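You operate a simulated robot arm through the tools that you are given. There is no shell and no other tool. Be economical: measure what you need, move in short steps, check, and stop when the job is done.

You run a simulated robot arm. Do the job below in one go: nothing can be reset, and whatever is moved stays where it is left.

TASK
Clamp the latch in the nest and grease its slide plate.
Fine: grease from the pot, by the teal brush; stand it back in its cup and put the lid back on. A coat counts when it lies all over at full strength: go over it till it gets no stronger.

It is judged by the outcome, as a careful person would: the job done as asked, and still so three seconds after it is handed in. It fails if anything else is knocked over, pushed out of place, dropped, spilled or broken. Lids that push on must go on centred and level and be pressed home; caps that screw on are set level and turned clockwise until they are tight.

THE ROBOT
A 6-joint arm with a two-finger parallel gripper, fixed in place. Base frame: the origin is at the foot of the arm, x ahead of it, y to its left, z up; the work surface is at about z = 860. Units: mm, degrees, N and s.
With the tool pointing down near the work surface it reaches from about 260 to 680 mm from the base axis. Its first joint turns from -66.0 to 66.0 degrees. Payload 2.9 kg.
The tool frame sits at the grasp point between the pads (the TCP): z along the fingers, y along the line on which they close. The tips reach 30 mm beyond it. Largest opening 110 mm; finger width 20, thickness 10; the body of the gripper, 48 by 112 mm, starts 55 mm behind the TCP.
Orientation is told as [roll, pitch, yaw] about the base's x, y, z axes, in that order, counted from this pose: with the fingers straight down and closing along the base's y, the tool's x points along the base's -x, its y along +y and its z along -z.

THE INTERFACE
- The arm moves only by the tool servo_tool. Its arguments are lists of equal length, an entry for each row: "delta_pos": the shift along the base's x, y, z in units of 50 mm (1.0 is 50 mm), a list of three; "delta_rot": the turn, a rotation vector about the base's x, y, z in units of 8 degrees (1.0 is 8 degrees), a list of three. In form: {"delta_pos": [[tx, ty, tz], ...], "delta_rot": [[ax, ay, az], ...]}. A call has 1 to 12 rows; each row shifts and turns the commanded pose from where the row before left it. "fingers" is the gripper command, from -1 (fully open) to 1 (shut), values between in proportion, set as the call begins (left out, the last holds). A call with a number of a shift or a turn outside -1 to 1 is refused whole. A row lasts 0.2 s, in which the tool goes at most 50 mm and 8.6 degrees; a call with a longer step from one row to the next is refused whole, and so is a gripper value outside its range. Where a pose cannot be reached the arm comes as near as it can. A force on the tool above 70 N (or 10 N above the force at the start of the call, whichever is more), or a blocked arm, ends the call early, and 0.2 s more pass. Each finger travels about 108 mm/s and halts on what it meets, pressing with about 39 N; the grip force reading is that of the motor and also rises with nothing between the fingers. The clock runs only during rows and for 0.2 s after the last one: add rows that do not move to give the fingers time. The reply holds the time, the measured pose of the TCP, the force on the tool along the base axes, the opening and the grip force, in the units named above and with some noise, with the torque about the TCP (base axes, N m) and any sound that the robot's microphone picked up, and new pictures: "views" is both (left out), scene, wrist or none.
- Cameras (640 x 400 px; columns grow to the right, rows downward): "scene" is fixed at [78.2, 437.6, 1376.7]; the picture's right is [-0.74, -0.68, 0.00], its down [-0.44, 0.48, -0.76] and it looks along [0.52, -0.56, -0.65] (base axes); focal length 214 px, centre (320, 200). "wrist" rides on the gripper at [72, 17, -103] in the tool frame; the picture's right is [-0.23, 0.97, 0.00], its down [-0.76, -0.18, -0.62] and it looks along [-0.61, -0.14, 0.78] (tool axes); focal length 222 px, centre (320, 200). There is no depth. A picture from a camera that has moved, and an enlarged one, comes with that camera's place and axes in the base frame and with its lens.
- close_up(camera, box): a new picture of the part [left, top, right, bottom] of that camera's present view, enlarged. The clock stands still meanwhile.
- sign_off(): hands the job in; it is judged then, once.

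Work in short steps. Places have to be worked out from the pictures, the camera data and where the tool is seen: move nearer, look again, correct. Check each grasp and each placing, and mend what went wrong. You have 120 turns and 200 pictures in all, those below and enlarged ones among them. Open the gripper and draw the arm clear of the work before you hand the job in, unless the task says otherwise; then end with one line.

The tools are called after "Request:" as a command line: name --argument value ..., lists and objects as JSON in quotes. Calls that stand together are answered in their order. servo_tool: Moves the arm, as the interface text tells. Its arguments: {"type":"object","properties":{"delta_pos":{"type":"array","items":{"type":"array","items":{"type":"number"}}},"delta_rot":{"type":"array","items":{"type":"array","items":{"type":"number"}}},"fingers":{"type":"number"},"views":{"type":"string","enum":["both","scene","wrist","none"]}},"required":["delta_pos","delta_rot"]} The other tools are called the same way: close_up (camera, box) takes an enlarged picture of a part of a camera's view; sign_off () hands the job in.

At the start:

```text
t: 0.0
ee_pos: [311.0, -171.5, 1207.8]
ee_rot: [0.0, 0.0, -0.1]
wrist_force: [0.4, -1.0, 0.1]
wrist_torque: [0.0, 0.0, 0.03]
grip_width: 109.9
grasp_force: 0.1
```

scene: 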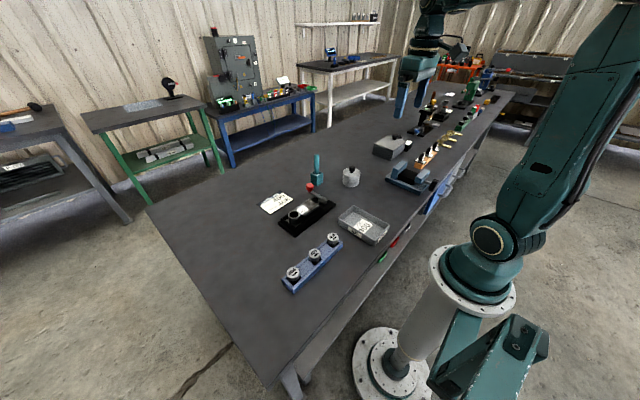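
wrist: 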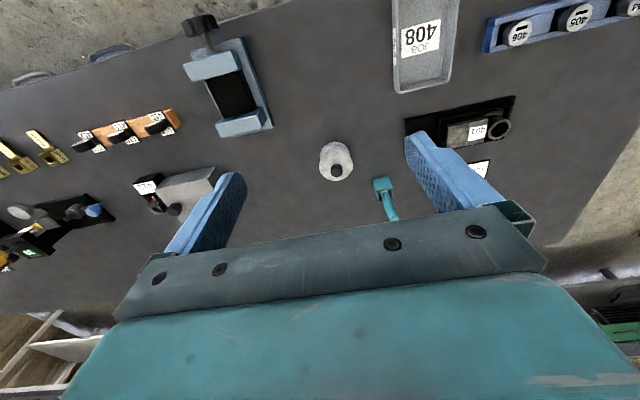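

I'll enlarge the working area in both cameras to identify the objects.

Request:
close_up --camera "scene" --box '[240, 140, 400, 240]'

Request:
close_up --camera "scene" --box '[360, 80, 520, 200]'

Request:
close_up --camera "wrist" --box '[300, 60, 540, 230]'

Request:
close_up --camera "wrist" --box '[0, 80, 260, 270]'

```text
4.00 times, centred on (320, 190) of scene
camera zoom: at [78.2, 437.6, 1376.7], right [-0.74, -0.68, 0.0], down [-0.44, 0.48, -0.76], along [0.52, -0.56, -0.65], focal length 858 px, centre (320, 240)
```

zoom: 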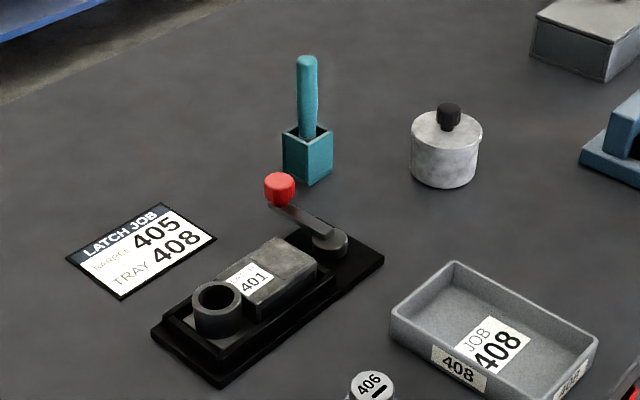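

```text
3.33 times, centred on (440, 140) of scene
camera zoom: at [78.2, 437.6, 1376.7], right [-0.74, -0.68, 0.0], down [-0.44, 0.48, -0.76], along [0.52, -0.56, -0.65], focal length 715 px, centre (-80, 400)
```

zoom: 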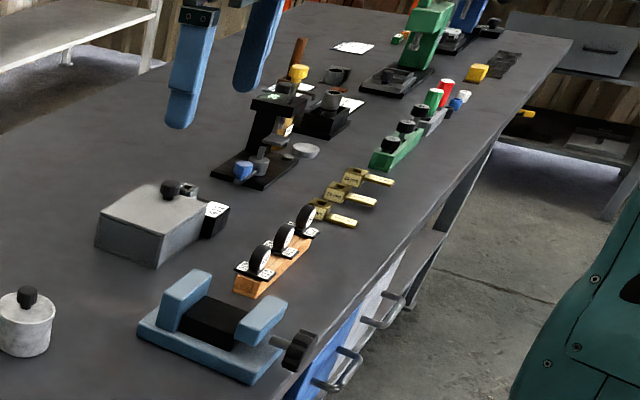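

```text
2.35 times, centred on (420, 145) of wrist
camera zoom: at [237.3, -155.5, 1310.4], right [0.23, 0.97, 0.0], down [0.76, -0.18, 0.62], along [0.61, -0.14, -0.78], focal length 523 px, centre (85, 329)
```

zoom: 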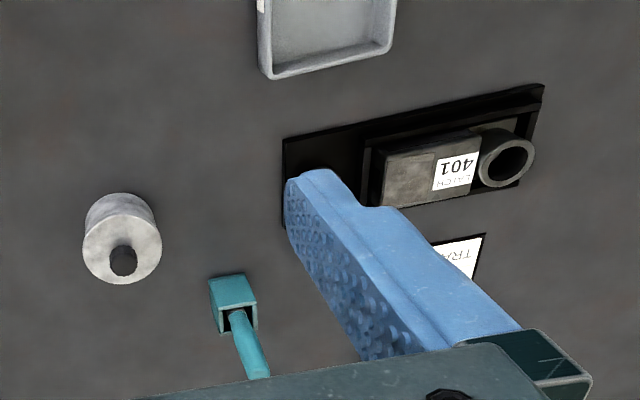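

```text
2.11 times, centred on (130, 175) of wrist
camera zoom: at [237.3, -155.5, 1310.4], right [0.23, 0.97, 0.0], down [0.76, -0.18, 0.62], along [0.61, -0.14, -0.78], focal length 468 px, centre (720, 253)
```

zoom: 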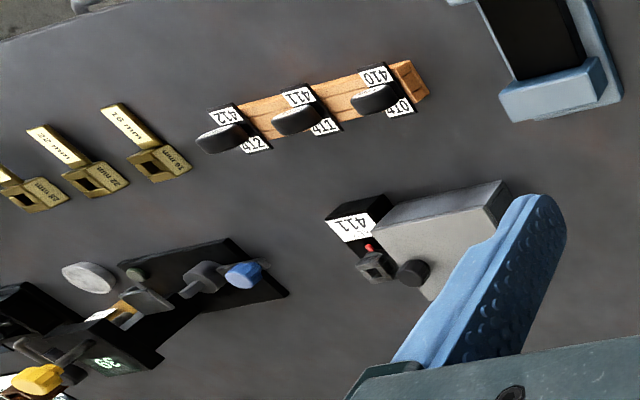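

The latch 401 sits in a nest around (470, 90), with its swing-clamp pivot near (458, 16). The brush cup is near (575, -78) and the pot near (473, -174). I'll move over for a closer look at the nest.

Request:
servo_tool --delta_pos '[[0, 0.8, -0.3], [0, 0.9, -0.35], [0, 0.9, -0.35], [0, 0.9, -0.35], [0, 0.9, -0.35], [-0.2, 0.9, -0.35], [0, 0, 0]]' --delta_rot '[[0, 0, 0], [0, 0, 0], [0, 0, 0], [0, 0, 0], [0, 0, 0], [0, 0, 0], [0, 0, 0]]'

```text
t: 1.6
ee_pos: [298.9, 94.8, 1105.8]
ee_rot: [0.1, 0.0, 0.1]
wrist_force: [-0.2, 0.2, 0.4]
wrist_torque: [-0.04, 0.01, 0.0]
grip_width: 109.9
grasp_force: 0.1
camera wrist: at [227.0, 110.5, 1209.1], right [0.23, 0.97, 0.0], down [0.76, -0.18, 0.62], along [0.61, -0.14, -0.78], focal length 222 px, centre (320, 200)
```

scene: 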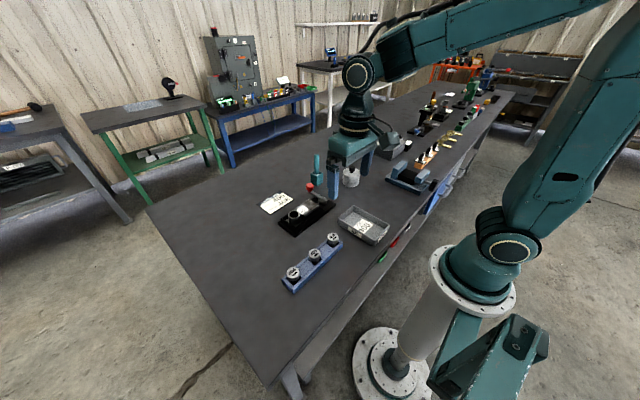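
wrist: 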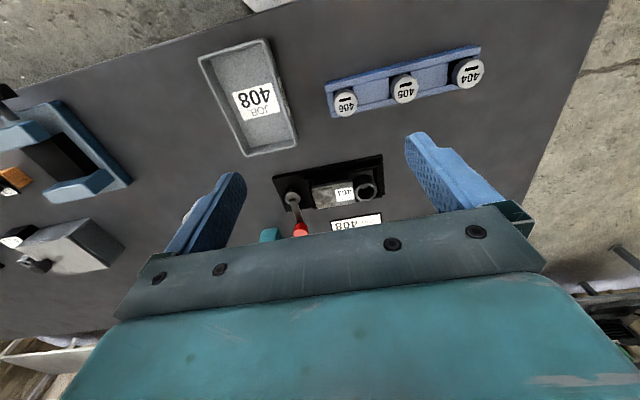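

Request:
close_up --camera "wrist" --box '[250, 140, 410, 240]'

Request:
close_up --camera "scene" --box '[265, 170, 345, 230]'

```text
4.00 times, centred on (330, 190) of wrist
camera zoom: at [227.0, 110.5, 1209.1], right [0.23, 0.97, 0.0], down [0.76, -0.18, 0.62], along [0.61, -0.14, -0.78], focal length 888 px, centre (280, 240)
```

zoom: 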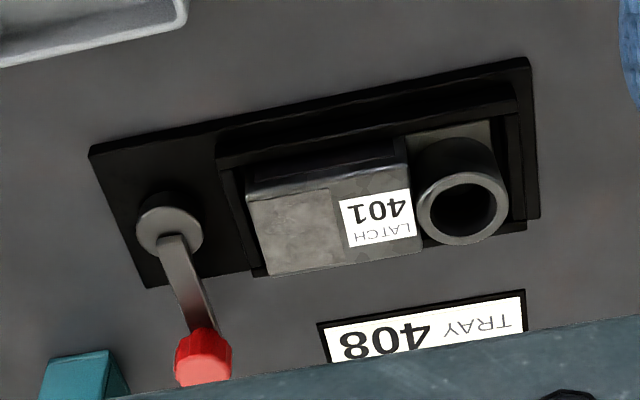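

```text
6.67 times, centred on (305, 200) of scene
camera zoom: at [78.2, 437.6, 1376.7], right [-0.74, -0.68, 0.0], down [-0.44, 0.48, -0.76], along [0.52, -0.56, -0.65], focal length 1430 px, centre (420, 200)
```

zoom: 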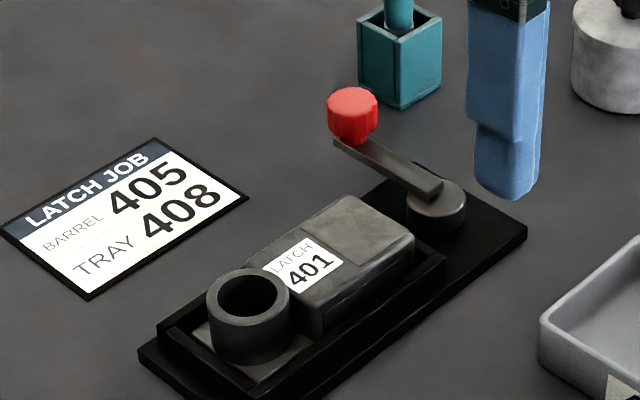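

The clamp lever's pivot is at about (474, 0, 870) and the red knob at about (535, 0, 898). The latch top is near z = 895. I'll move above the nest for a steeper, closer view.

Request:
servo_tool --delta_pos '[[0.85, -0.2, -0.2], [0.85, -0.2, -0.3], [0.85, -0.2, -0.3], [0.85, -0.1, -0.3], [0, 0, 0]]' --delta_rot '[[0, 0, 0], [0, 0, 0], [0, 0, 0], [0, 0, 0], [0, 0, 0]]'

```text
t: 2.8
ee_pos: [470.4, 58.3, 1048.9]
ee_rot: [0.0, 0.0, 0.0]
wrist_force: [0.9, 0.6, -0.7]
wrist_torque: [0.0, 0.04, 0.02]
grip_width: 109.9
grasp_force: 0.0
camera wrist: at [397.7, 73.7, 1152.6], right [0.23, 0.97, 0.0], down [0.76, -0.18, 0.62], along [0.61, -0.14, -0.78], focal length 222 px, centre (320, 200)
```

scene: 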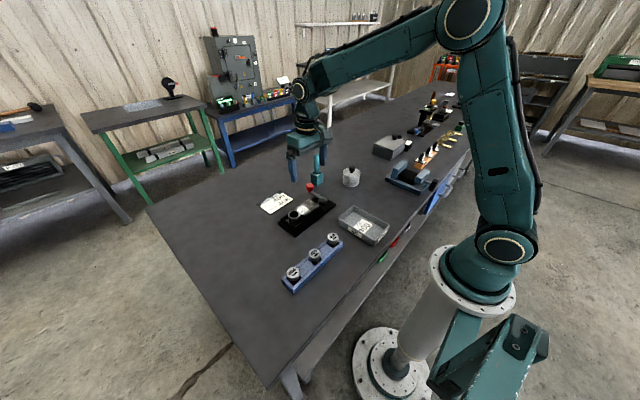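
wrist: 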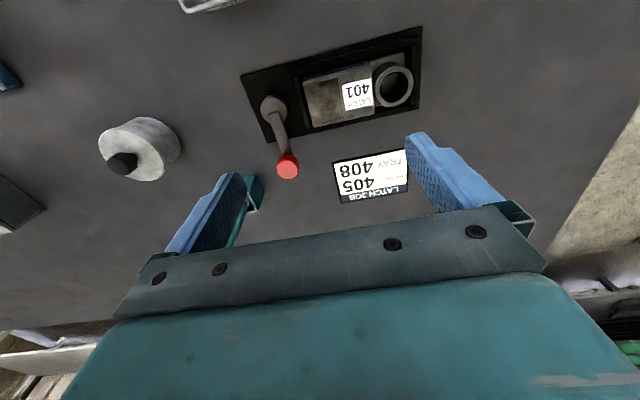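

Request:
close_up --camera "wrist" --box '[230, 20, 430, 190]'

Request:
close_up --camera "wrist" --box '[290, 50, 380, 130]'

```text
2.35 times, centred on (330, 105) of wrist
camera zoom: at [397.7, 73.7, 1152.6], right [0.23, 0.97, 0.0], down [0.76, -0.18, 0.62], along [0.61, -0.14, -0.78], focal length 523 px, centre (296, 424)
```

zoom: 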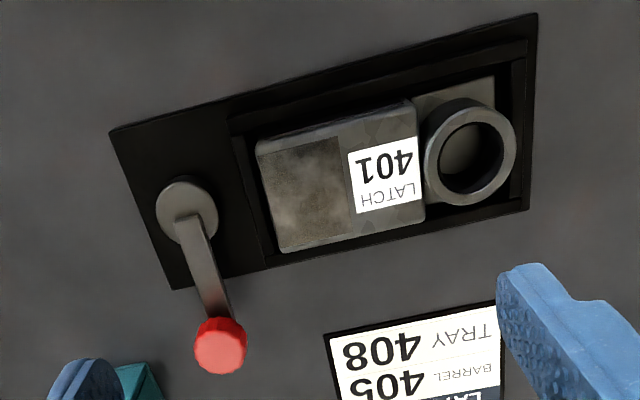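

```text
5.00 times, centred on (335, 90) of wrist
camera zoom: at [397.7, 73.7, 1152.6], right [0.23, 0.97, 0.0], down [0.76, -0.18, 0.62], along [0.61, -0.14, -0.78], focal length 1111 px, centre (245, 750)
```

zoom: 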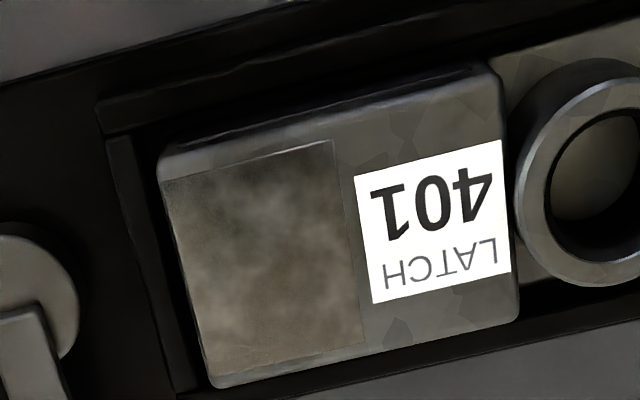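

The brown patch on the latch is the slide plate. Next I'll hover over the red knob to measure it and see the clamp arm better.

Request:
servo_tool --delta_pos '[[0.6, -0.6, -0.4], [0.6, -0.55, -0.6], [0, 0, -0.6], [0, 0, 0]]' --delta_rot '[[0, 0, 0], [0, 0, 0], [0, 0, 0], [0, 0, 0]]' --fingers -0.1

Request:
close_up --camera "scene" --box '[270, 140, 370, 230]'

```text
refused: row 2 steps farther than a row can; nothing moved
```

```text
4.44 times, centred on (320, 185) of scene
camera zoom: at [78.2, 437.6, 1376.7], right [-0.74, -0.68, 0.0], down [-0.44, 0.48, -0.76], along [0.52, -0.56, -0.65], focal length 953 px, centre (320, 267)
```

zoom: 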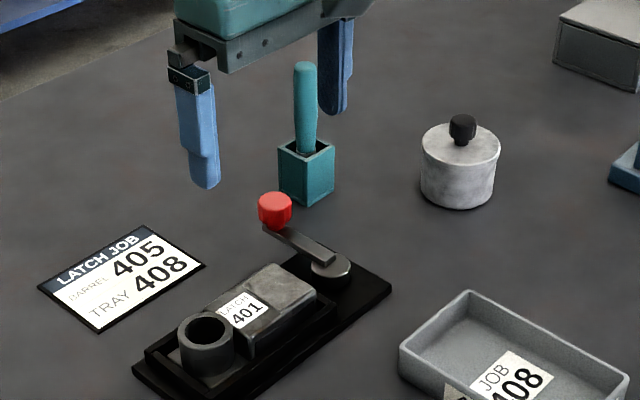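

The step was too long, so I'll repeat the move in smaller rows.

Request:
servo_tool --delta_pos '[[0.5, -0.5, -0.3], [0.5, -0.5, -0.4], [0.2, -0.15, -0.6], [0, 0, -0.25], [0, 0, 0]]' --delta_rot '[[0, 0, 0], [0, 0, 0], [0, 0, 0], [0, 0, 0], [0, 0, 0]]' --fingers -0.1

Request:
close_up --camera "scene" --box '[270, 140, 370, 230]'

Request:
close_up --camera "wrist" --box '[210, 0, 430, 220]'

```text
t: 4.0
ee_pos: [529.4, 0.8, 972.1]
ee_rot: [0.0, 0.0, -0.1]
wrist_force: [-0.4, -0.3, -0.2]
wrist_torque: [0.02, -0.01, 0.0]
grip_width: 60.6
grasp_force: 0.1
camera wrist: at [457.5, 16.2, 1075.8], right [0.23, 0.97, 0.0], down [0.76, -0.18, 0.62], along [0.61, -0.14, -0.78], focal length 222 px, centre (320, 200)
```

scene: 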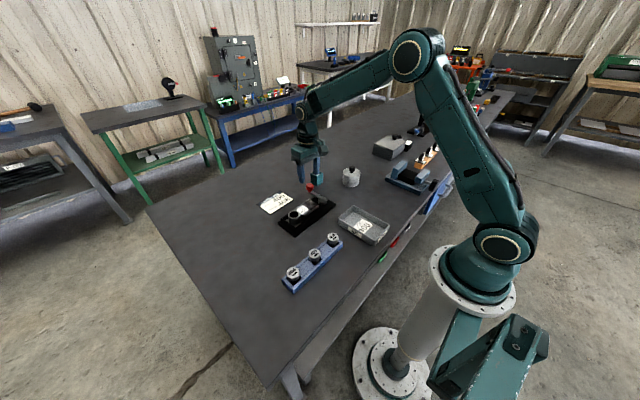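
wrist: 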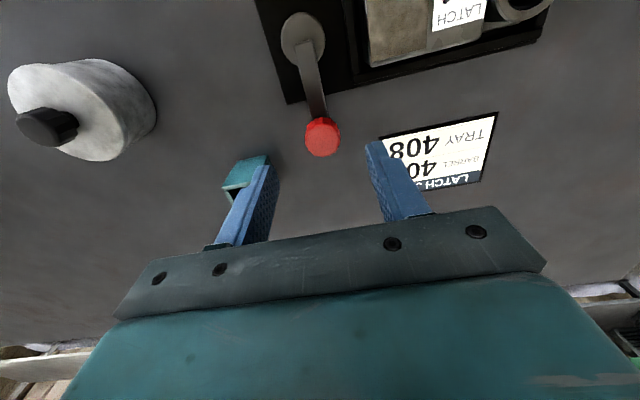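

```text
4.44 times, centred on (320, 185) of scene
camera zoom: at [78.2, 437.6, 1376.7], right [-0.74, -0.68, 0.0], down [-0.44, 0.48, -0.76], along [0.52, -0.56, -0.65], focal length 953 px, centre (320, 267)
```

zoom: 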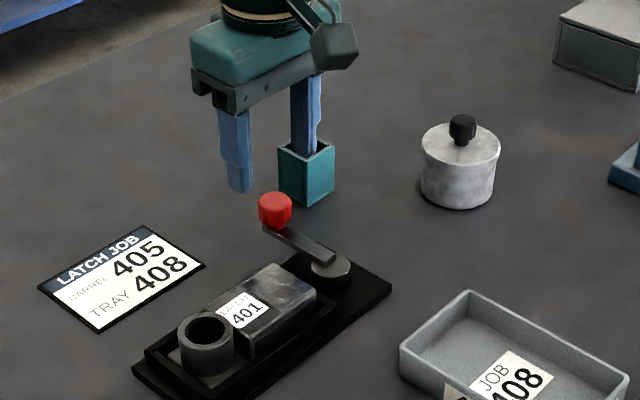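

```text
1.82 times, centred on (320, 110) of wrist
camera zoom: at [457.5, 16.2, 1075.8], right [0.23, 0.97, 0.0], down [0.76, -0.18, 0.62], along [0.61, -0.14, -0.78], focal length 404 px, centre (320, 364)
```

zoom: 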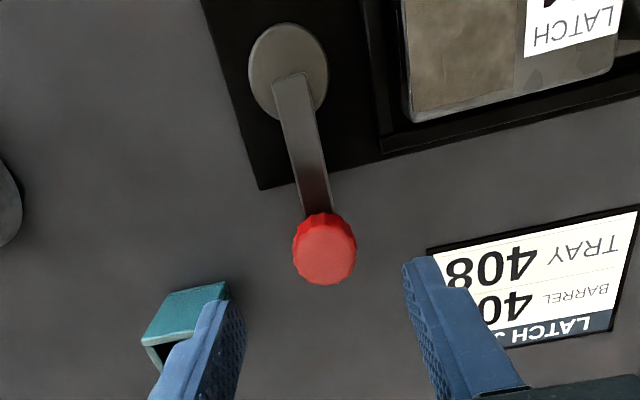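

The knob is at about (527, 3, 910), and the pivot at about (464, 2). I'll go down over the knob and grip it lightly.

Request:
servo_tool --delta_pos '[[-0.04, 0.04, -0.4], [0, 0, -0.4], [0, 0, 0]]' --delta_rot '[[0, 0, 0], [0, 0, 0], [0, 0, 0]]' --fingers -0.1

Request:
close_up --camera "scene" --box '[270, 140, 370, 230]'

Request:
close_up --camera "wrist" --box '[210, 0, 430, 220]'

```text
t: 4.8
ee_pos: [527.3, 3.2, 932.4]
ee_rot: [0.0, 0.1, 0.0]
wrist_force: [0.1, 0.0, 0.1]
wrist_torque: [0.02, 0.0, 0.01]
grip_width: 60.4
grasp_force: 0.1
camera wrist: at [454.9, 18.9, 1035.8], right [0.23, 0.97, 0.0], down [0.76, -0.18, 0.62], along [0.61, -0.14, -0.78], focal length 222 px, centre (320, 200)
```

scene: 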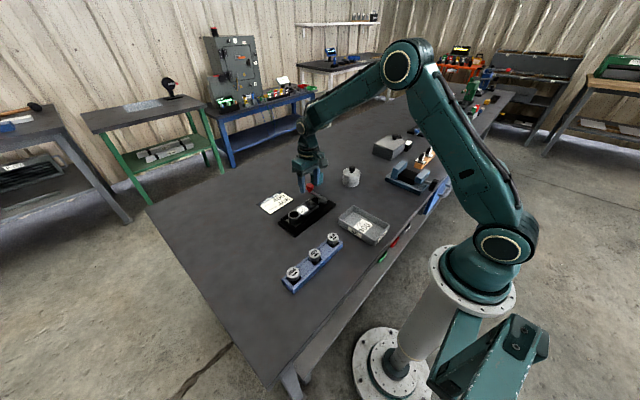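
wrist: 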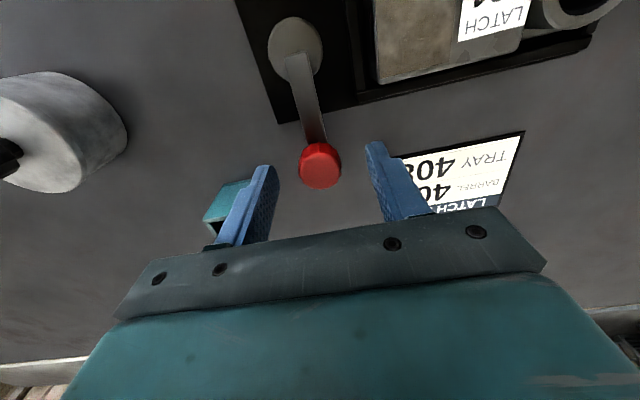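

```text
4.44 times, centred on (320, 185) of scene
camera zoom: at [78.2, 437.6, 1376.7], right [-0.74, -0.68, 0.0], down [-0.44, 0.48, -0.76], along [0.52, -0.56, -0.65], focal length 953 px, centre (320, 267)
```

zoom: 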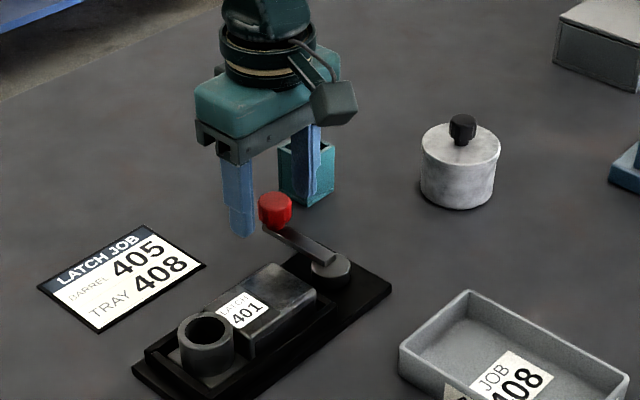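

```text
1.82 times, centred on (320, 110) of wrist
camera zoom: at [454.9, 18.9, 1035.8], right [0.23, 0.97, 0.0], down [0.76, -0.18, 0.62], along [0.61, -0.14, -0.78], focal length 404 px, centre (320, 364)
```

zoom: 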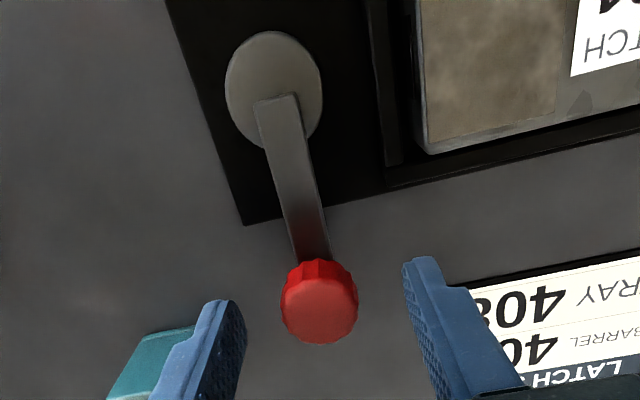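

Knob is between the fingers, so I'll close on it.

Request:
servo_tool --delta_pos '[[-0.04, 0, 0], [0, 0, 0], [0, 0, 0]]' --delta_rot '[[0, 0, 0], [0, 0, 0], [0, 0, 0]]' --fingers 0.8 --views "none"

```text
t: 5.6
ee_pos: [526.6, 2.2, 933.1]
ee_rot: [0.0, -0.1, 0.1]
wrist_force: [9.1, -1.8, -6.6]
wrist_torque: [0.28, 0.03, 0.07]
grip_width: 27.6
grasp_force: 45.0
```

Gripped at 27.6 mm. Now I'll test a small turn toward the latch (+y).

Request:
servo_tool --delta_pos '[[0, 0.1, 0], [-0.02, 0.12, 0], [0, 0, 0]]' --delta_rot '[[0, 0, 0.5], [0, 0, 0.75], [0, 0, 0]]' --views "wrist"

```text
t: 6.4
ee_pos: [525.5, 2.4, 932.4]
ee_rot: [-0.6, 0.2, 8.6]
wrist_force: [-1.7, -55.1, 5.7]
wrist_torque: [-0.99, 0.17, -0.06]
grip_width: 27.2
grasp_force: 44.3
camera wrist: at [450.3, 9.4, 1035.7], right [0.08, 1.0, -0.01], down [0.78, -0.06, 0.62], along [0.62, -0.06, -0.78], focal length 222 px, centre (320, 200)
```

wrist: 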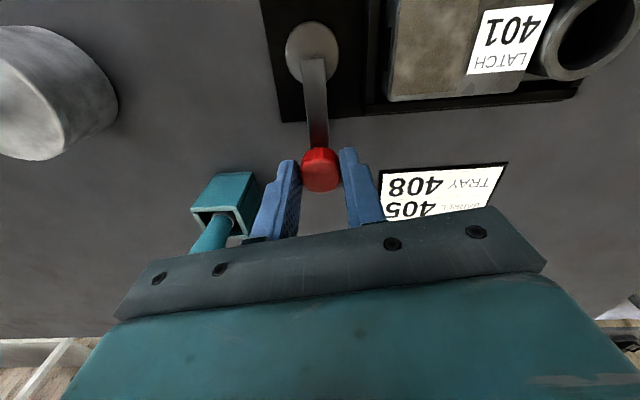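

That way is blocked, at a hard stop, so I'll go back and try the other direction (−y).

Request:
servo_tool --delta_pos '[[0.02, -0.22, 0], [0, -0.1, 0], [-0.02, -0.12, 0], [0, 0, 0]]' --delta_rot '[[0, 0, -1], [0, 0, -0.75], [0, 0, -0.75], [0, 0, 0]]' --views "wrist"

```text
t: 7.4
ee_pos: [525.2, -7.1, 932.5]
ee_rot: [0.1, -0.1, -9.9]
wrist_force: [7.3, 7.0, 5.2]
wrist_torque: [-0.18, 0.07, -0.42]
grip_width: 27.4
grasp_force: 45.2
camera wrist: at [456.7, 21.7, 1035.6], right [0.39, 0.92, 0.0], down [0.72, -0.31, 0.62], along [0.58, -0.24, -0.78], focal length 222 px, centre (320, 200)
```

wrist: 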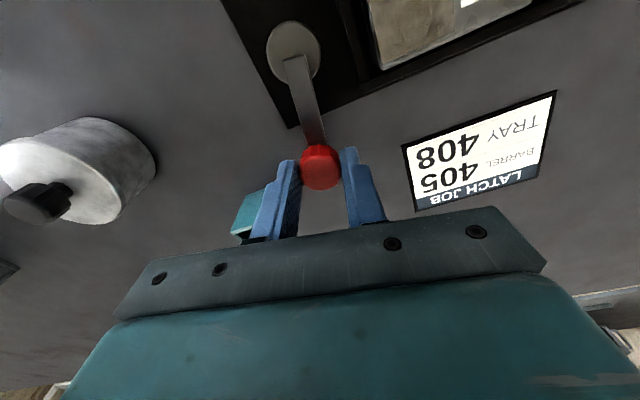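

It turns freely this way, clockwise seen from above. I'll continue along the arc about the pivot.

Request:
servo_tool --delta_pos '[[-0.038, -0.168, 0], [-0.062, -0.162, 0], [-0.084, -0.152, 0], [0, 0, 0]]' --delta_rot '[[0, 0, -1], [0, 0, -1], [0, 0, -1], [0, 0, 0]]' --views "wrist"

```text
t: 8.4
ee_pos: [515.1, -32.1, 932.6]
ee_rot: [-0.1, 0.1, -34.1]
wrist_force: [-1.8, 4.5, 10.7]
wrist_torque: [0.14, -0.46, -0.16]
grip_width: 27.3
grasp_force: 44.4
camera wrist: at [464.4, 21.4, 1035.7], right [0.73, 0.68, 0.0], down [0.53, -0.57, 0.62], along [0.42, -0.46, -0.78], focal length 222 px, centre (320, 200)
```

wrist: 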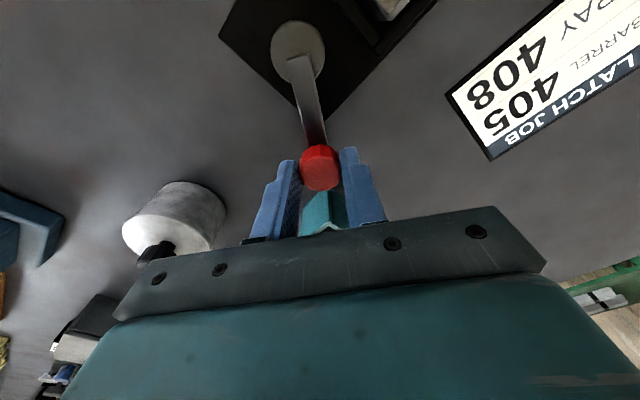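

Request:
servo_tool --delta_pos '[[-0.104, -0.138, 0], [-0.122, -0.122, 0], [-0.138, -0.104, 0], [-0.152, -0.084, 0], [0, 0, 0]]' --delta_rot '[[0, 0, -1], [0, 0, -1], [0, 0, -1], [0, 0, -1], [0, 0, 0]]' --views "wrist"

```text
t: 9.6
ee_pos: [489.4, -52.5, 932.6]
ee_rot: [0.0, 0.1, -66.0]
wrist_force: [-6.8, 14.0, 11.8]
wrist_torque: [0.66, 0.05, -0.03]
grip_width: 27.5
grasp_force: 45.1
camera wrist: at [475.4, 18.6, 1035.7], right [0.98, 0.19, 0.0], down [0.15, -0.77, 0.62], along [0.12, -0.61, -0.78], focal length 222 px, centre (320, 200)
```

wrist: 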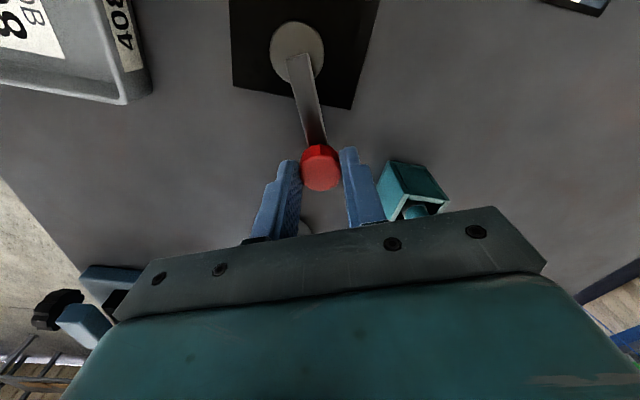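

Request:
servo_tool --delta_pos '[[-0.162, -0.058, 0], [-0.168, -0.034, 0], [-0.172, -0.01, 0], [0, 0, 0]]' --delta_rot '[[0, 0, -1], [0, 0, -1], [0, 0, -1], [0, 0, 0]]'

```text
t: 10.6
ee_pos: [476.2, -60.1, 934.1]
ee_rot: [1.6, 0.0, -89.9]
wrist_force: [59.6, 14.6, -24.1]
wrist_torque: [0.25, -0.67, -0.16]
grip_width: 27.5
grasp_force: 45.4
camera wrist: at [488.4, 11.9, 1037.3], right [0.97, -0.23, 0.03], down [-0.19, -0.76, 0.62], along [-0.12, -0.61, -0.79], focal length 222 px, centre (320, 200)
```

scene: 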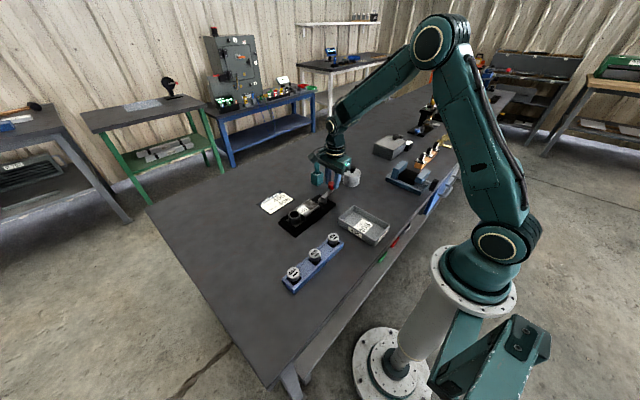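
wrist: 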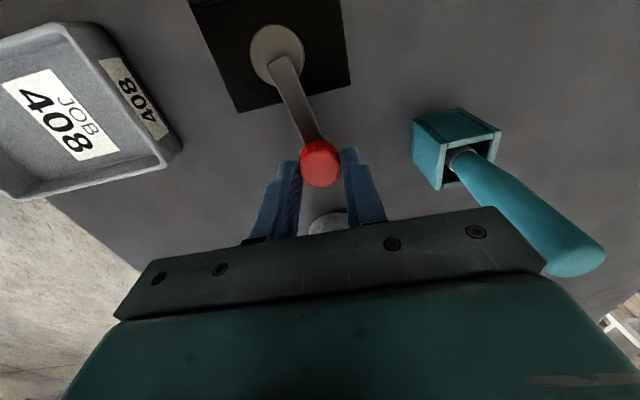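

The lever reached a firm stop about 80° round. I'll relax the push and check the nest.

Request:
servo_tool --delta_pos '[[0.2, 0, 0], [0, 0, 0]]' --delta_rot '[[0, 0, 0], [0, 0, 0]]' --views "none"

Request:
close_up --camera "scene" --box '[265, 150, 365, 240]'

```text
t: 11.2
ee_pos: [475.0, -60.5, 933.8]
ee_rot: [0.1, -0.1, -90.0]
wrist_force: [10.6, 13.7, 18.7]
wrist_torque: [1.14, -0.31, -0.48]
grip_width: 27.2
grasp_force: 45.0
```

```text
4.44 times, centred on (315, 195) of scene
camera zoom: at [78.2, 437.9, 1376.6], right [-0.74, -0.68, 0.0], down [-0.44, 0.48, -0.76], along [0.52, -0.56, -0.65], focal length 953 px, centre (342, 222)
```

zoom: 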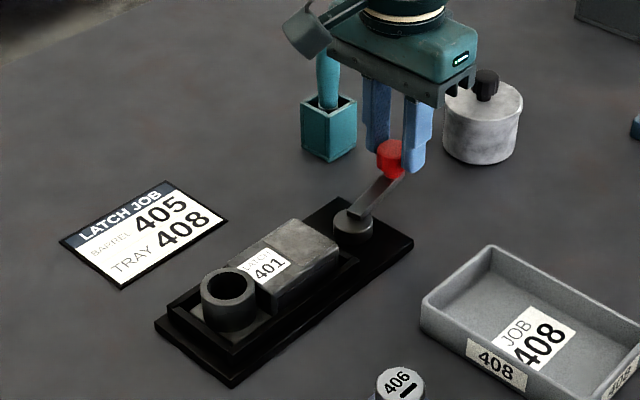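

The lever is now at its other stop. I'll release the knob, rise, and look at the nest from above.

Request:
servo_tool --delta_pos '[[0, 0, 0], [0, 0, 0], [0, 0, 0.8], [0, 0, 0.8], [0, 0.3, 0.5], [0, 0, 0]]' --delta_rot '[[0, 0, 0], [0, 0, 0], [0, 0, 0], [0, 0, 0], [0, 0, 0], [0, 0, 0]]' --fingers -0.1 --views "wrist"

Request:
close_up --camera "scene" --box '[265, 150, 365, 240]'

```text
t: 12.6
ee_pos: [475.7, -43.9, 1037.5]
ee_rot: [0.0, -0.1, -89.9]
wrist_force: [0.1, 0.8, -0.5]
wrist_torque: [-0.03, 0.04, 0.0]
grip_width: 60.5
grasp_force: 0.2
camera wrist: at [491.8, 27.3, 1140.5], right [0.97, -0.23, 0.0], down [-0.18, -0.76, 0.62], along [-0.14, -0.61, -0.78], focal length 222 px, centre (320, 200)
```

wrist: 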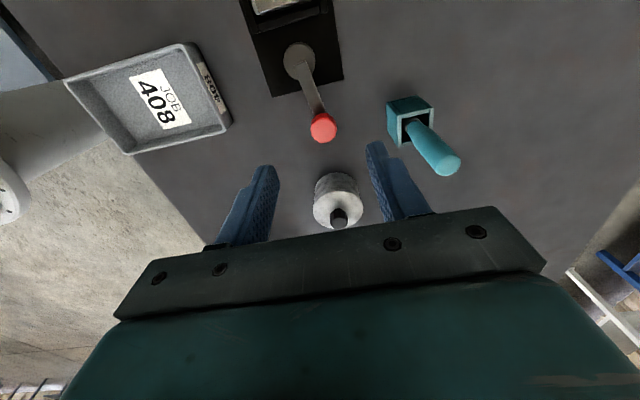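

```text
4.44 times, centred on (315, 195) of scene
camera zoom: at [78.2, 437.6, 1376.7], right [-0.74, -0.68, 0.0], down [-0.44, 0.48, -0.76], along [0.52, -0.56, -0.65], focal length 953 px, centre (342, 222)
```

zoom: 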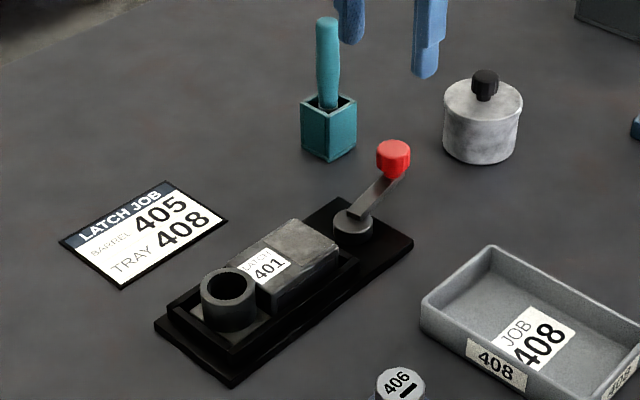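

Pot knob is at about (470, -168, 930) and the brush handle top at about (556, -64, 1004), over a cup at (563, -64). I'll hover over the pot to measure the lid.

Request:
servo_tool --delta_pos '[[0, -0.8, 0], [-0.05, -0.9, 0], [-0.05, -0.75, -0.5], [0, 0, -0.4], [0, 0, 0]]' --delta_rot '[[0, 0, 0], [0, 0, 0], [0, 0, 0], [0, 0, 0], [0, 0, 0]]' --views "wrist"

Request:
close_up --camera "scene" --box '[310, 140, 390, 200]'

Request:
close_up --camera "wrist" --box '[230, 60, 420, 230]'

```text
t: 13.8
ee_pos: [469.3, -167.1, 991.6]
ee_rot: [0.0, 0.1, -89.9]
wrist_force: [-0.1, -0.3, 1.0]
wrist_torque: [-0.03, 0.0, -0.03]
grip_width: 60.4
grasp_force: 0.0
camera wrist: at [485.9, -95.2, 1094.4], right [0.97, -0.23, 0.0], down [-0.18, -0.76, 0.62], along [-0.14, -0.61, -0.78], focal length 222 px, centre (320, 200)
```

wrist: 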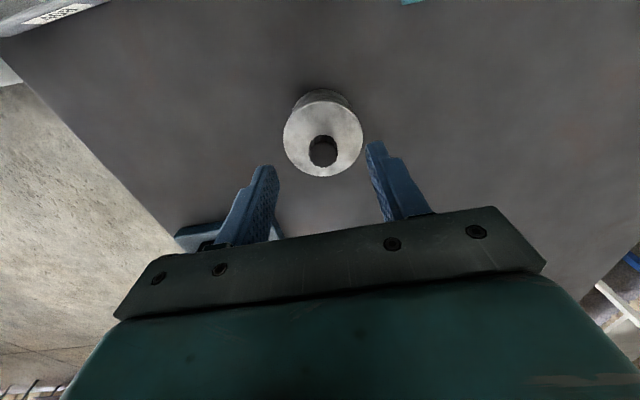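

```text
6.67 times, centred on (350, 170) of scene
camera zoom: at [78.2, 437.6, 1376.7], right [-0.74, -0.68, 0.0], down [-0.44, 0.48, -0.76], along [0.52, -0.56, -0.65], focal length 1430 px, centre (120, 400)
```

zoom: 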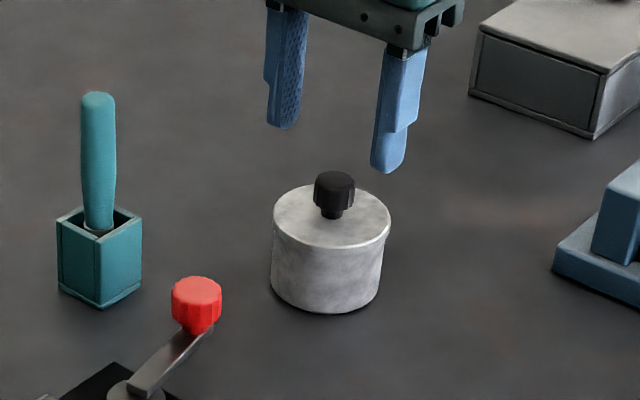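

```text
2.35 times, centred on (325, 145) of wrist
camera zoom: at [485.9, -95.2, 1094.4], right [0.97, -0.23, 0.0], down [-0.18, -0.76, 0.62], along [-0.14, -0.61, -0.78], focal length 523 px, centre (308, 329)
```

zoom: 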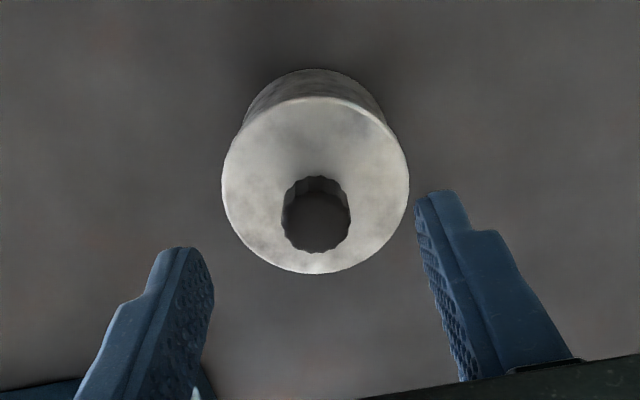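

The knob top is at about (472, -170, 940), roughly 23 mm across. I'll descend and grip it.

Request:
servo_tool --delta_pos '[[0.05, -0.05, -0.5], [0, 0, -0.36], [0, 0, 0]]' --delta_rot '[[0, 0, 0], [0, 0, 0], [0, 0, 0]]' --views "wrist"

Request:
close_up --camera "scene" --box '[310, 140, 390, 200]'

```text
t: 14.6
ee_pos: [470.8, -168.0, 948.2]
ee_rot: [0.0, 0.0, -90.0]
wrist_force: [-0.4, 0.5, -0.4]
wrist_torque: [0.03, -0.02, 0.03]
grip_width: 60.3
grasp_force: 0.2
camera wrist: at [488.6, -97.2, 1051.1], right [0.97, -0.23, 0.0], down [-0.18, -0.76, 0.62], along [-0.14, -0.61, -0.78], focal length 222 px, centre (320, 200)
```

wrist: 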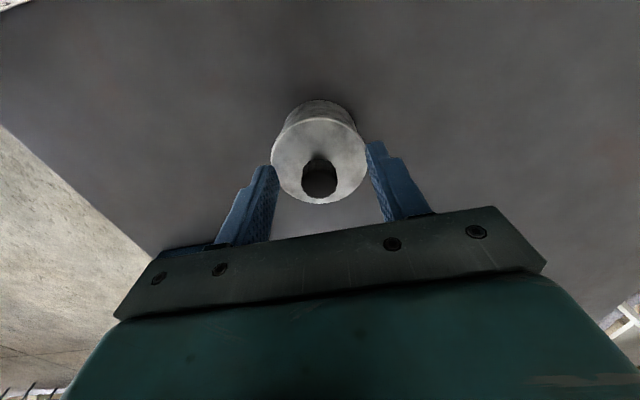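

```text
6.67 times, centred on (350, 170) of scene
camera zoom: at [78.2, 437.6, 1376.7], right [-0.74, -0.68, 0.0], down [-0.44, 0.48, -0.76], along [0.52, -0.56, -0.65], focal length 1430 px, centre (120, 400)
```

zoom: 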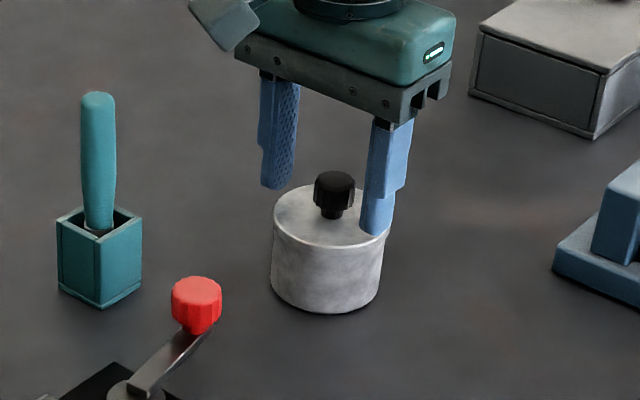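

Request:
servo_tool --delta_pos '[[0, 0, 0], [0, 0, 0], [0, 0, 0]]' --delta_rot '[[0, 0, 0], [0, 0, 0], [0, 0, 0]]' --fingers 0.8 --views "none"

Request:
close_up --camera "scene" --box '[310, 140, 390, 200]'

```text
t: 15.4
ee_pos: [472.2, -168.4, 947.0]
ee_rot: [0.0, 0.1, -90.0]
wrist_force: [-0.6, 0.8, 0.1]
wrist_torque: [0.01, -0.04, 0.01]
grip_width: 22.4
grasp_force: 39.0
heard: snap
```

```text
6.67 times, centred on (350, 170) of scene
camera zoom: at [78.2, 437.6, 1376.7], right [-0.74, -0.68, 0.0], down [-0.44, 0.48, -0.76], along [0.52, -0.56, -0.65], focal length 1430 px, centre (120, 400)
```

zoom: 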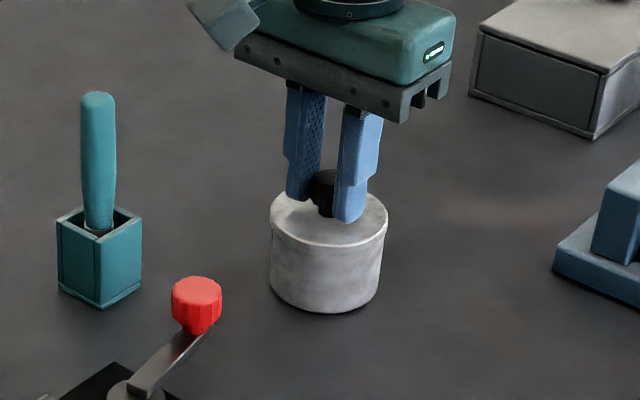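

Gripped at 22.4 mm. The lid snap released, so I'll lift straight up gently.

Request:
servo_tool --delta_pos '[[0, 0, 0.15], [0, 0, 0.25], [0, 0, 0.4], [0, 0, 0.4], [0, 0, 0]]' --delta_rot '[[0, 0, 0], [0, 0, 0], [0, 0, 0], [0, 0, 0], [0, 0, 0]]' --views "wrist"

Request:
close_up --camera "scene" --box '[310, 140, 390, 200]'

```text
t: 16.6
ee_pos: [472.6, -169.0, 1010.4]
ee_rot: [0.0, 0.0, -90.1]
wrist_force: [-0.3, -0.1, 0.6]
wrist_torque: [0.01, 0.01, 0.03]
grip_width: 10.9
grasp_force: 0.1
camera wrist: at [489.1, -97.6, 1112.6], right [0.97, -0.23, 0.0], down [-0.18, -0.76, 0.62], along [-0.14, -0.61, -0.78], focal length 222 px, centre (320, 200)
```

wrist: 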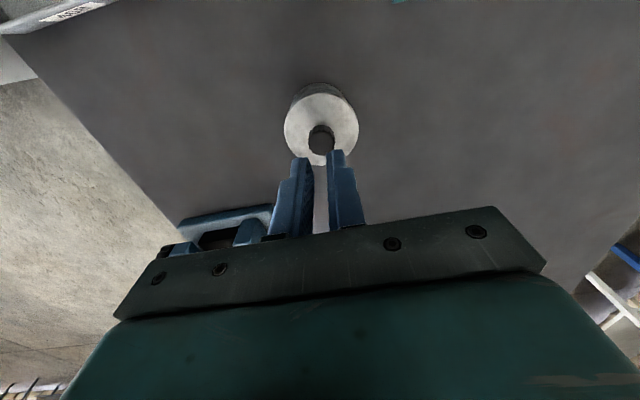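

```text
6.67 times, centred on (350, 170) of scene
camera zoom: at [78.2, 437.6, 1376.7], right [-0.74, -0.68, 0.0], down [-0.44, 0.48, -0.76], along [0.52, -0.56, -0.65], focal length 1430 px, centre (120, 400)
```

zoom: 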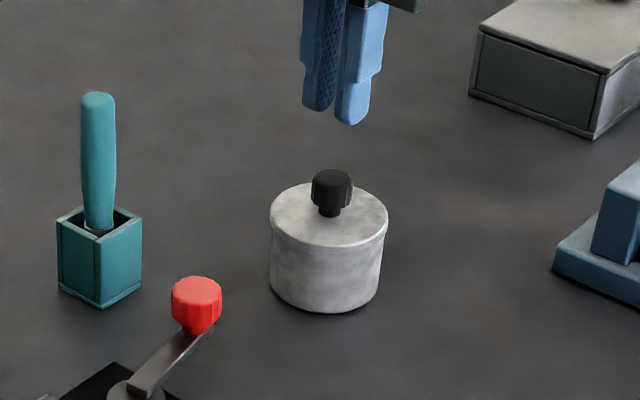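

The fingers slipped off the knob. I'll grip again deeper, checking for contact with the lid.

Request:
servo_tool --delta_pos '[[0, 0, -0.4], [0.02, -0.02, -0.6], [0, 0, -0.3], [0, 0, -0.16], [0, 0, 0]]' --delta_rot '[[0, 0, 0], [0, 0, 0], [0, 0, 0], [0, 0, 0], [0, 0, 0]]' --fingers 0.2 --views "none"

Request:
close_up --camera "scene" --box '[330, 150, 370, 190]'

Request:
close_up --camera "wrist" --box '[250, 80, 400, 230]'

```text
t: 17.8
ee_pos: [473.2, -170.4, 942.1]
ee_rot: [0.3, -0.2, -90.0]
wrist_force: [-21.1, 10.5, 60.7]
wrist_torque: [0.33, 1.24, -0.16]
grip_width: 44.2
grasp_force: 0.2
heard: snap
```

```text
10.00 times, centred on (350, 170) of scene
camera zoom: at [76.8, 438.2, 1376.6], right [-0.74, -0.68, 0.0], down [-0.44, 0.48, -0.76], along [0.52, -0.56, -0.65], focal length 2145 px, centre (20, 500)
```

zoom: 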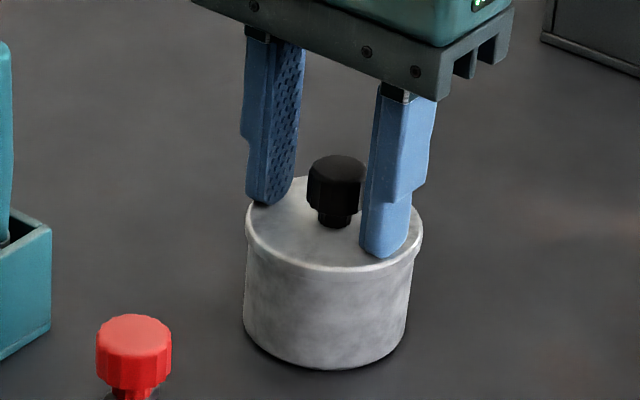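

```text
2.67 times, centred on (325, 155) of wrist
camera zoom: at [488.8, -98.6, 1044.6], right [0.97, -0.23, 0.0], down [-0.18, -0.76, 0.62], along [-0.14, -0.61, -0.78], focal length 592 px, centre (307, 320)
```

zoom: 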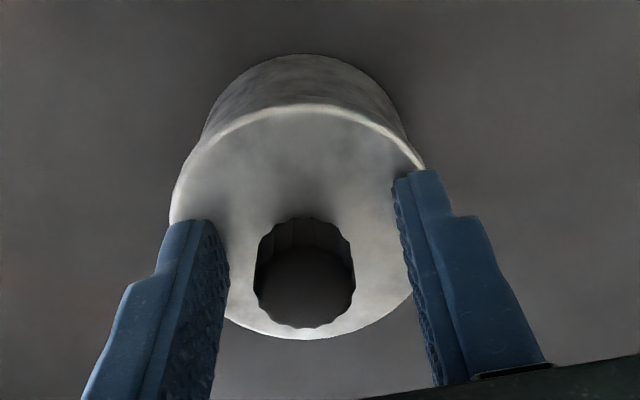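

The tips touched the lid top at z ≈ 912 and pressed it back home with a snap. I'll back off 3 mm and grip, then check.

Request:
servo_tool --delta_pos '[[0, 0, 0.12], [0, 0, 0], [0, 0, 0]]' --delta_rot '[[0, 0, 0], [0, 0, 0], [0, 0, 0]]' --fingers 0.2 --views "none"

Request:
servo_tool --delta_pos '[[0, 0, 0], [0, 0, 0], [0, 0, 0]]' --delta_rot '[[0, 0, 0], [0, 0, 0], [0, 0, 0]]' --fingers 1 --views "none"

Request:
close_up --camera "scene" --box '[330, 150, 370, 190]'

```text
t: 18.6
ee_pos: [474.0, -171.3, 941.6]
ee_rot: [0.0, 0.0, -90.1]
wrist_force: [-5.6, 5.6, 15.5]
wrist_torque: [0.13, 0.16, 0.01]
grip_width: 44.0
grasp_force: 1.0
```

```text
t: 19.4
ee_pos: [472.8, -171.0, 942.2]
ee_rot: [0.0, 0.0, -90.1]
wrist_force: [-8.9, -2.6, 12.1]
wrist_torque: [-0.17, 0.21, -0.03]
grip_width: 22.5
grasp_force: 38.9
```

```text
10.00 times, centred on (350, 170) of scene
camera zoom: at [77.8, 437.5, 1376.7], right [-0.74, -0.68, 0.0], down [-0.44, 0.48, -0.76], along [0.52, -0.56, -0.65], focal length 2145 px, centre (20, 500)
```

zoom: 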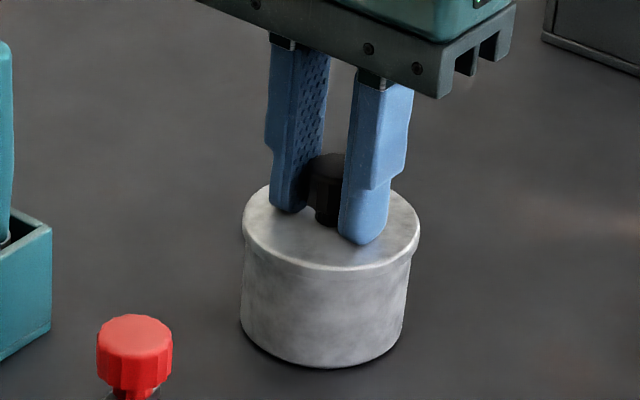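

Gripped with the tips right at the lid. Now a slow pull.

Request:
servo_tool --delta_pos '[[0, 0, 0.04], [0, 0, 0.04], [0, 0, 0.04], [0, 0, 0.04], [0, 0, 0.04], [0, 0, 0]]' --delta_rot '[[0, 0, 0], [0, 0, 0], [0, 0, 0], [0, 0, 0], [0, 0, 0], [0, 0, 0]]' --views "none"

Request:
close_up --camera "scene" --box '[330, 150, 370, 190]'

```text
t: 20.8
ee_pos: [473.7, -170.8, 952.2]
ee_rot: [-0.1, -0.1, -90.0]
wrist_force: [0.5, -0.9, -0.2]
wrist_torque: [-0.02, 0.03, -0.04]
grip_width: 22.6
grasp_force: 39.2
heard: snap
```

```text
10.00 times, centred on (350, 170) of scene
camera zoom: at [78.2, 437.6, 1376.7], right [-0.74, -0.68, 0.0], down [-0.44, 0.48, -0.76], along [0.52, -0.56, -0.65], focal length 2145 px, centre (20, 500)
```

zoom: 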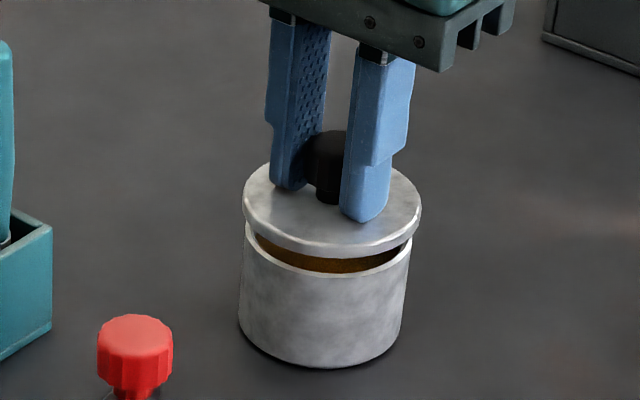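

The lid is free and held. I'll lift it and carry it to open bench at about (560, -195).

Request:
servo_tool --delta_pos '[[0, 0, 0.5], [0, 0, 0.4], [0.6, -0.15, 0], [0.6, -0.2, 0], [0.55, -0.15, -0.2], [0, 0, -0.7], [0, 0, 0]]' --delta_rot '[[0, 0, 0], [0, 0, 0], [0, 0, 0], [0, 0, 0], [0, 0, 0], [0, 0, 0], [0, 0, 0]]'

Request:
close_up --camera "scene" --box '[300, 125, 380, 195]'

```text
t: 22.4
ee_pos: [561.7, -195.8, 952.6]
ee_rot: [0.0, -0.1, -90.0]
wrist_force: [-0.2, 0.5, 0.2]
wrist_torque: [0.0, 0.01, -0.03]
grip_width: 22.4
grasp_force: 39.2
camera wrist: at [577.6, -123.9, 1056.2], right [0.97, -0.23, 0.0], down [-0.18, -0.76, 0.62], along [-0.14, -0.61, -0.78], focal length 222 px, centre (320, 200)
```

scene: 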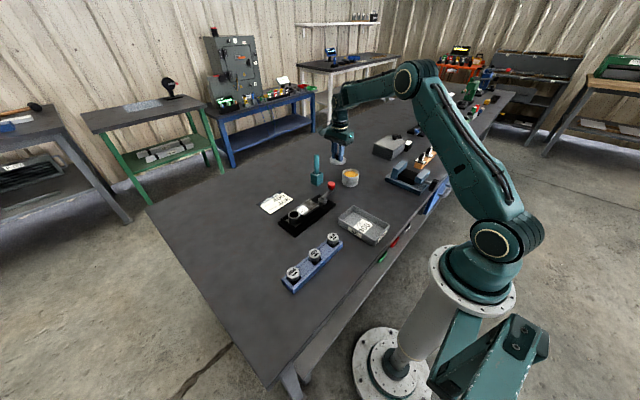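
wrist: 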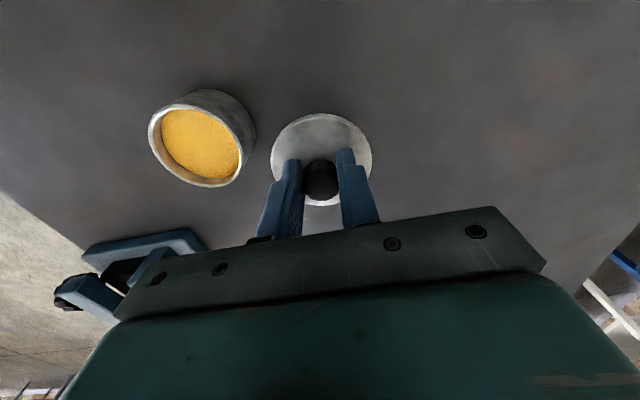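

```text
5.71 times, centred on (340, 160) of scene
camera zoom: at [78.2, 437.6, 1376.7], right [-0.74, -0.68, 0.0], down [-0.44, 0.48, -0.76], along [0.52, -0.56, -0.65], focal length 1226 px, centre (206, 429)
```

zoom: 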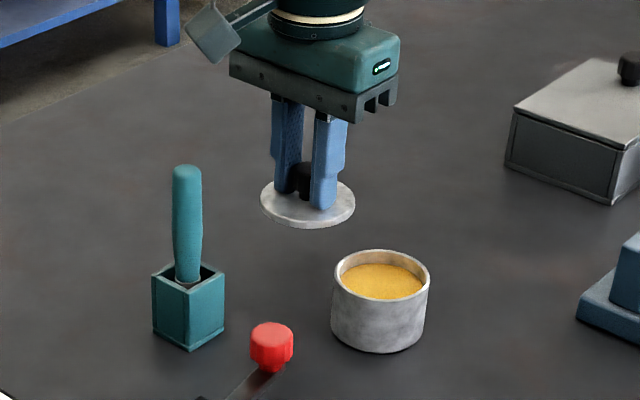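

Lowering the lid to the bench, creeping at the end.

Request:
servo_tool --delta_pos '[[0, 0, -0.5], [0, 0, -0.3], [0, 0, -0.04], [0, 0, -0.04], [0, 0, -0.04], [0, 0, 0]]' --delta_rot '[[0, 0, 0], [0, 0, 0], [0, 0, 0], [0, 0, 0], [0, 0, 0], [0, 0, 0]]' --views "none"

Request:
close_up --camera "scene" --box '[320, 135, 370, 175]'

```text
t: 23.8
ee_pos: [561.2, -195.4, 905.6]
ee_rot: [0.0, 0.0, -90.0]
wrist_force: [0.7, 1.9, 0.4]
wrist_torque: [0.0, 0.02, 0.03]
grip_width: 22.2
grasp_force: 39.1
```

```text
10.00 times, centred on (345, 155) of scene
camera zoom: at [78.2, 437.6, 1376.7], right [-0.74, -0.68, 0.0], down [-0.44, 0.48, -0.76], along [0.52, -0.56, -0.65], focal length 2145 px, centre (70, 650)
```

zoom: 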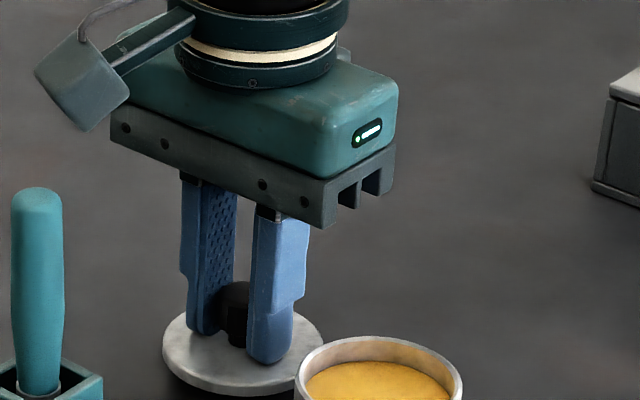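

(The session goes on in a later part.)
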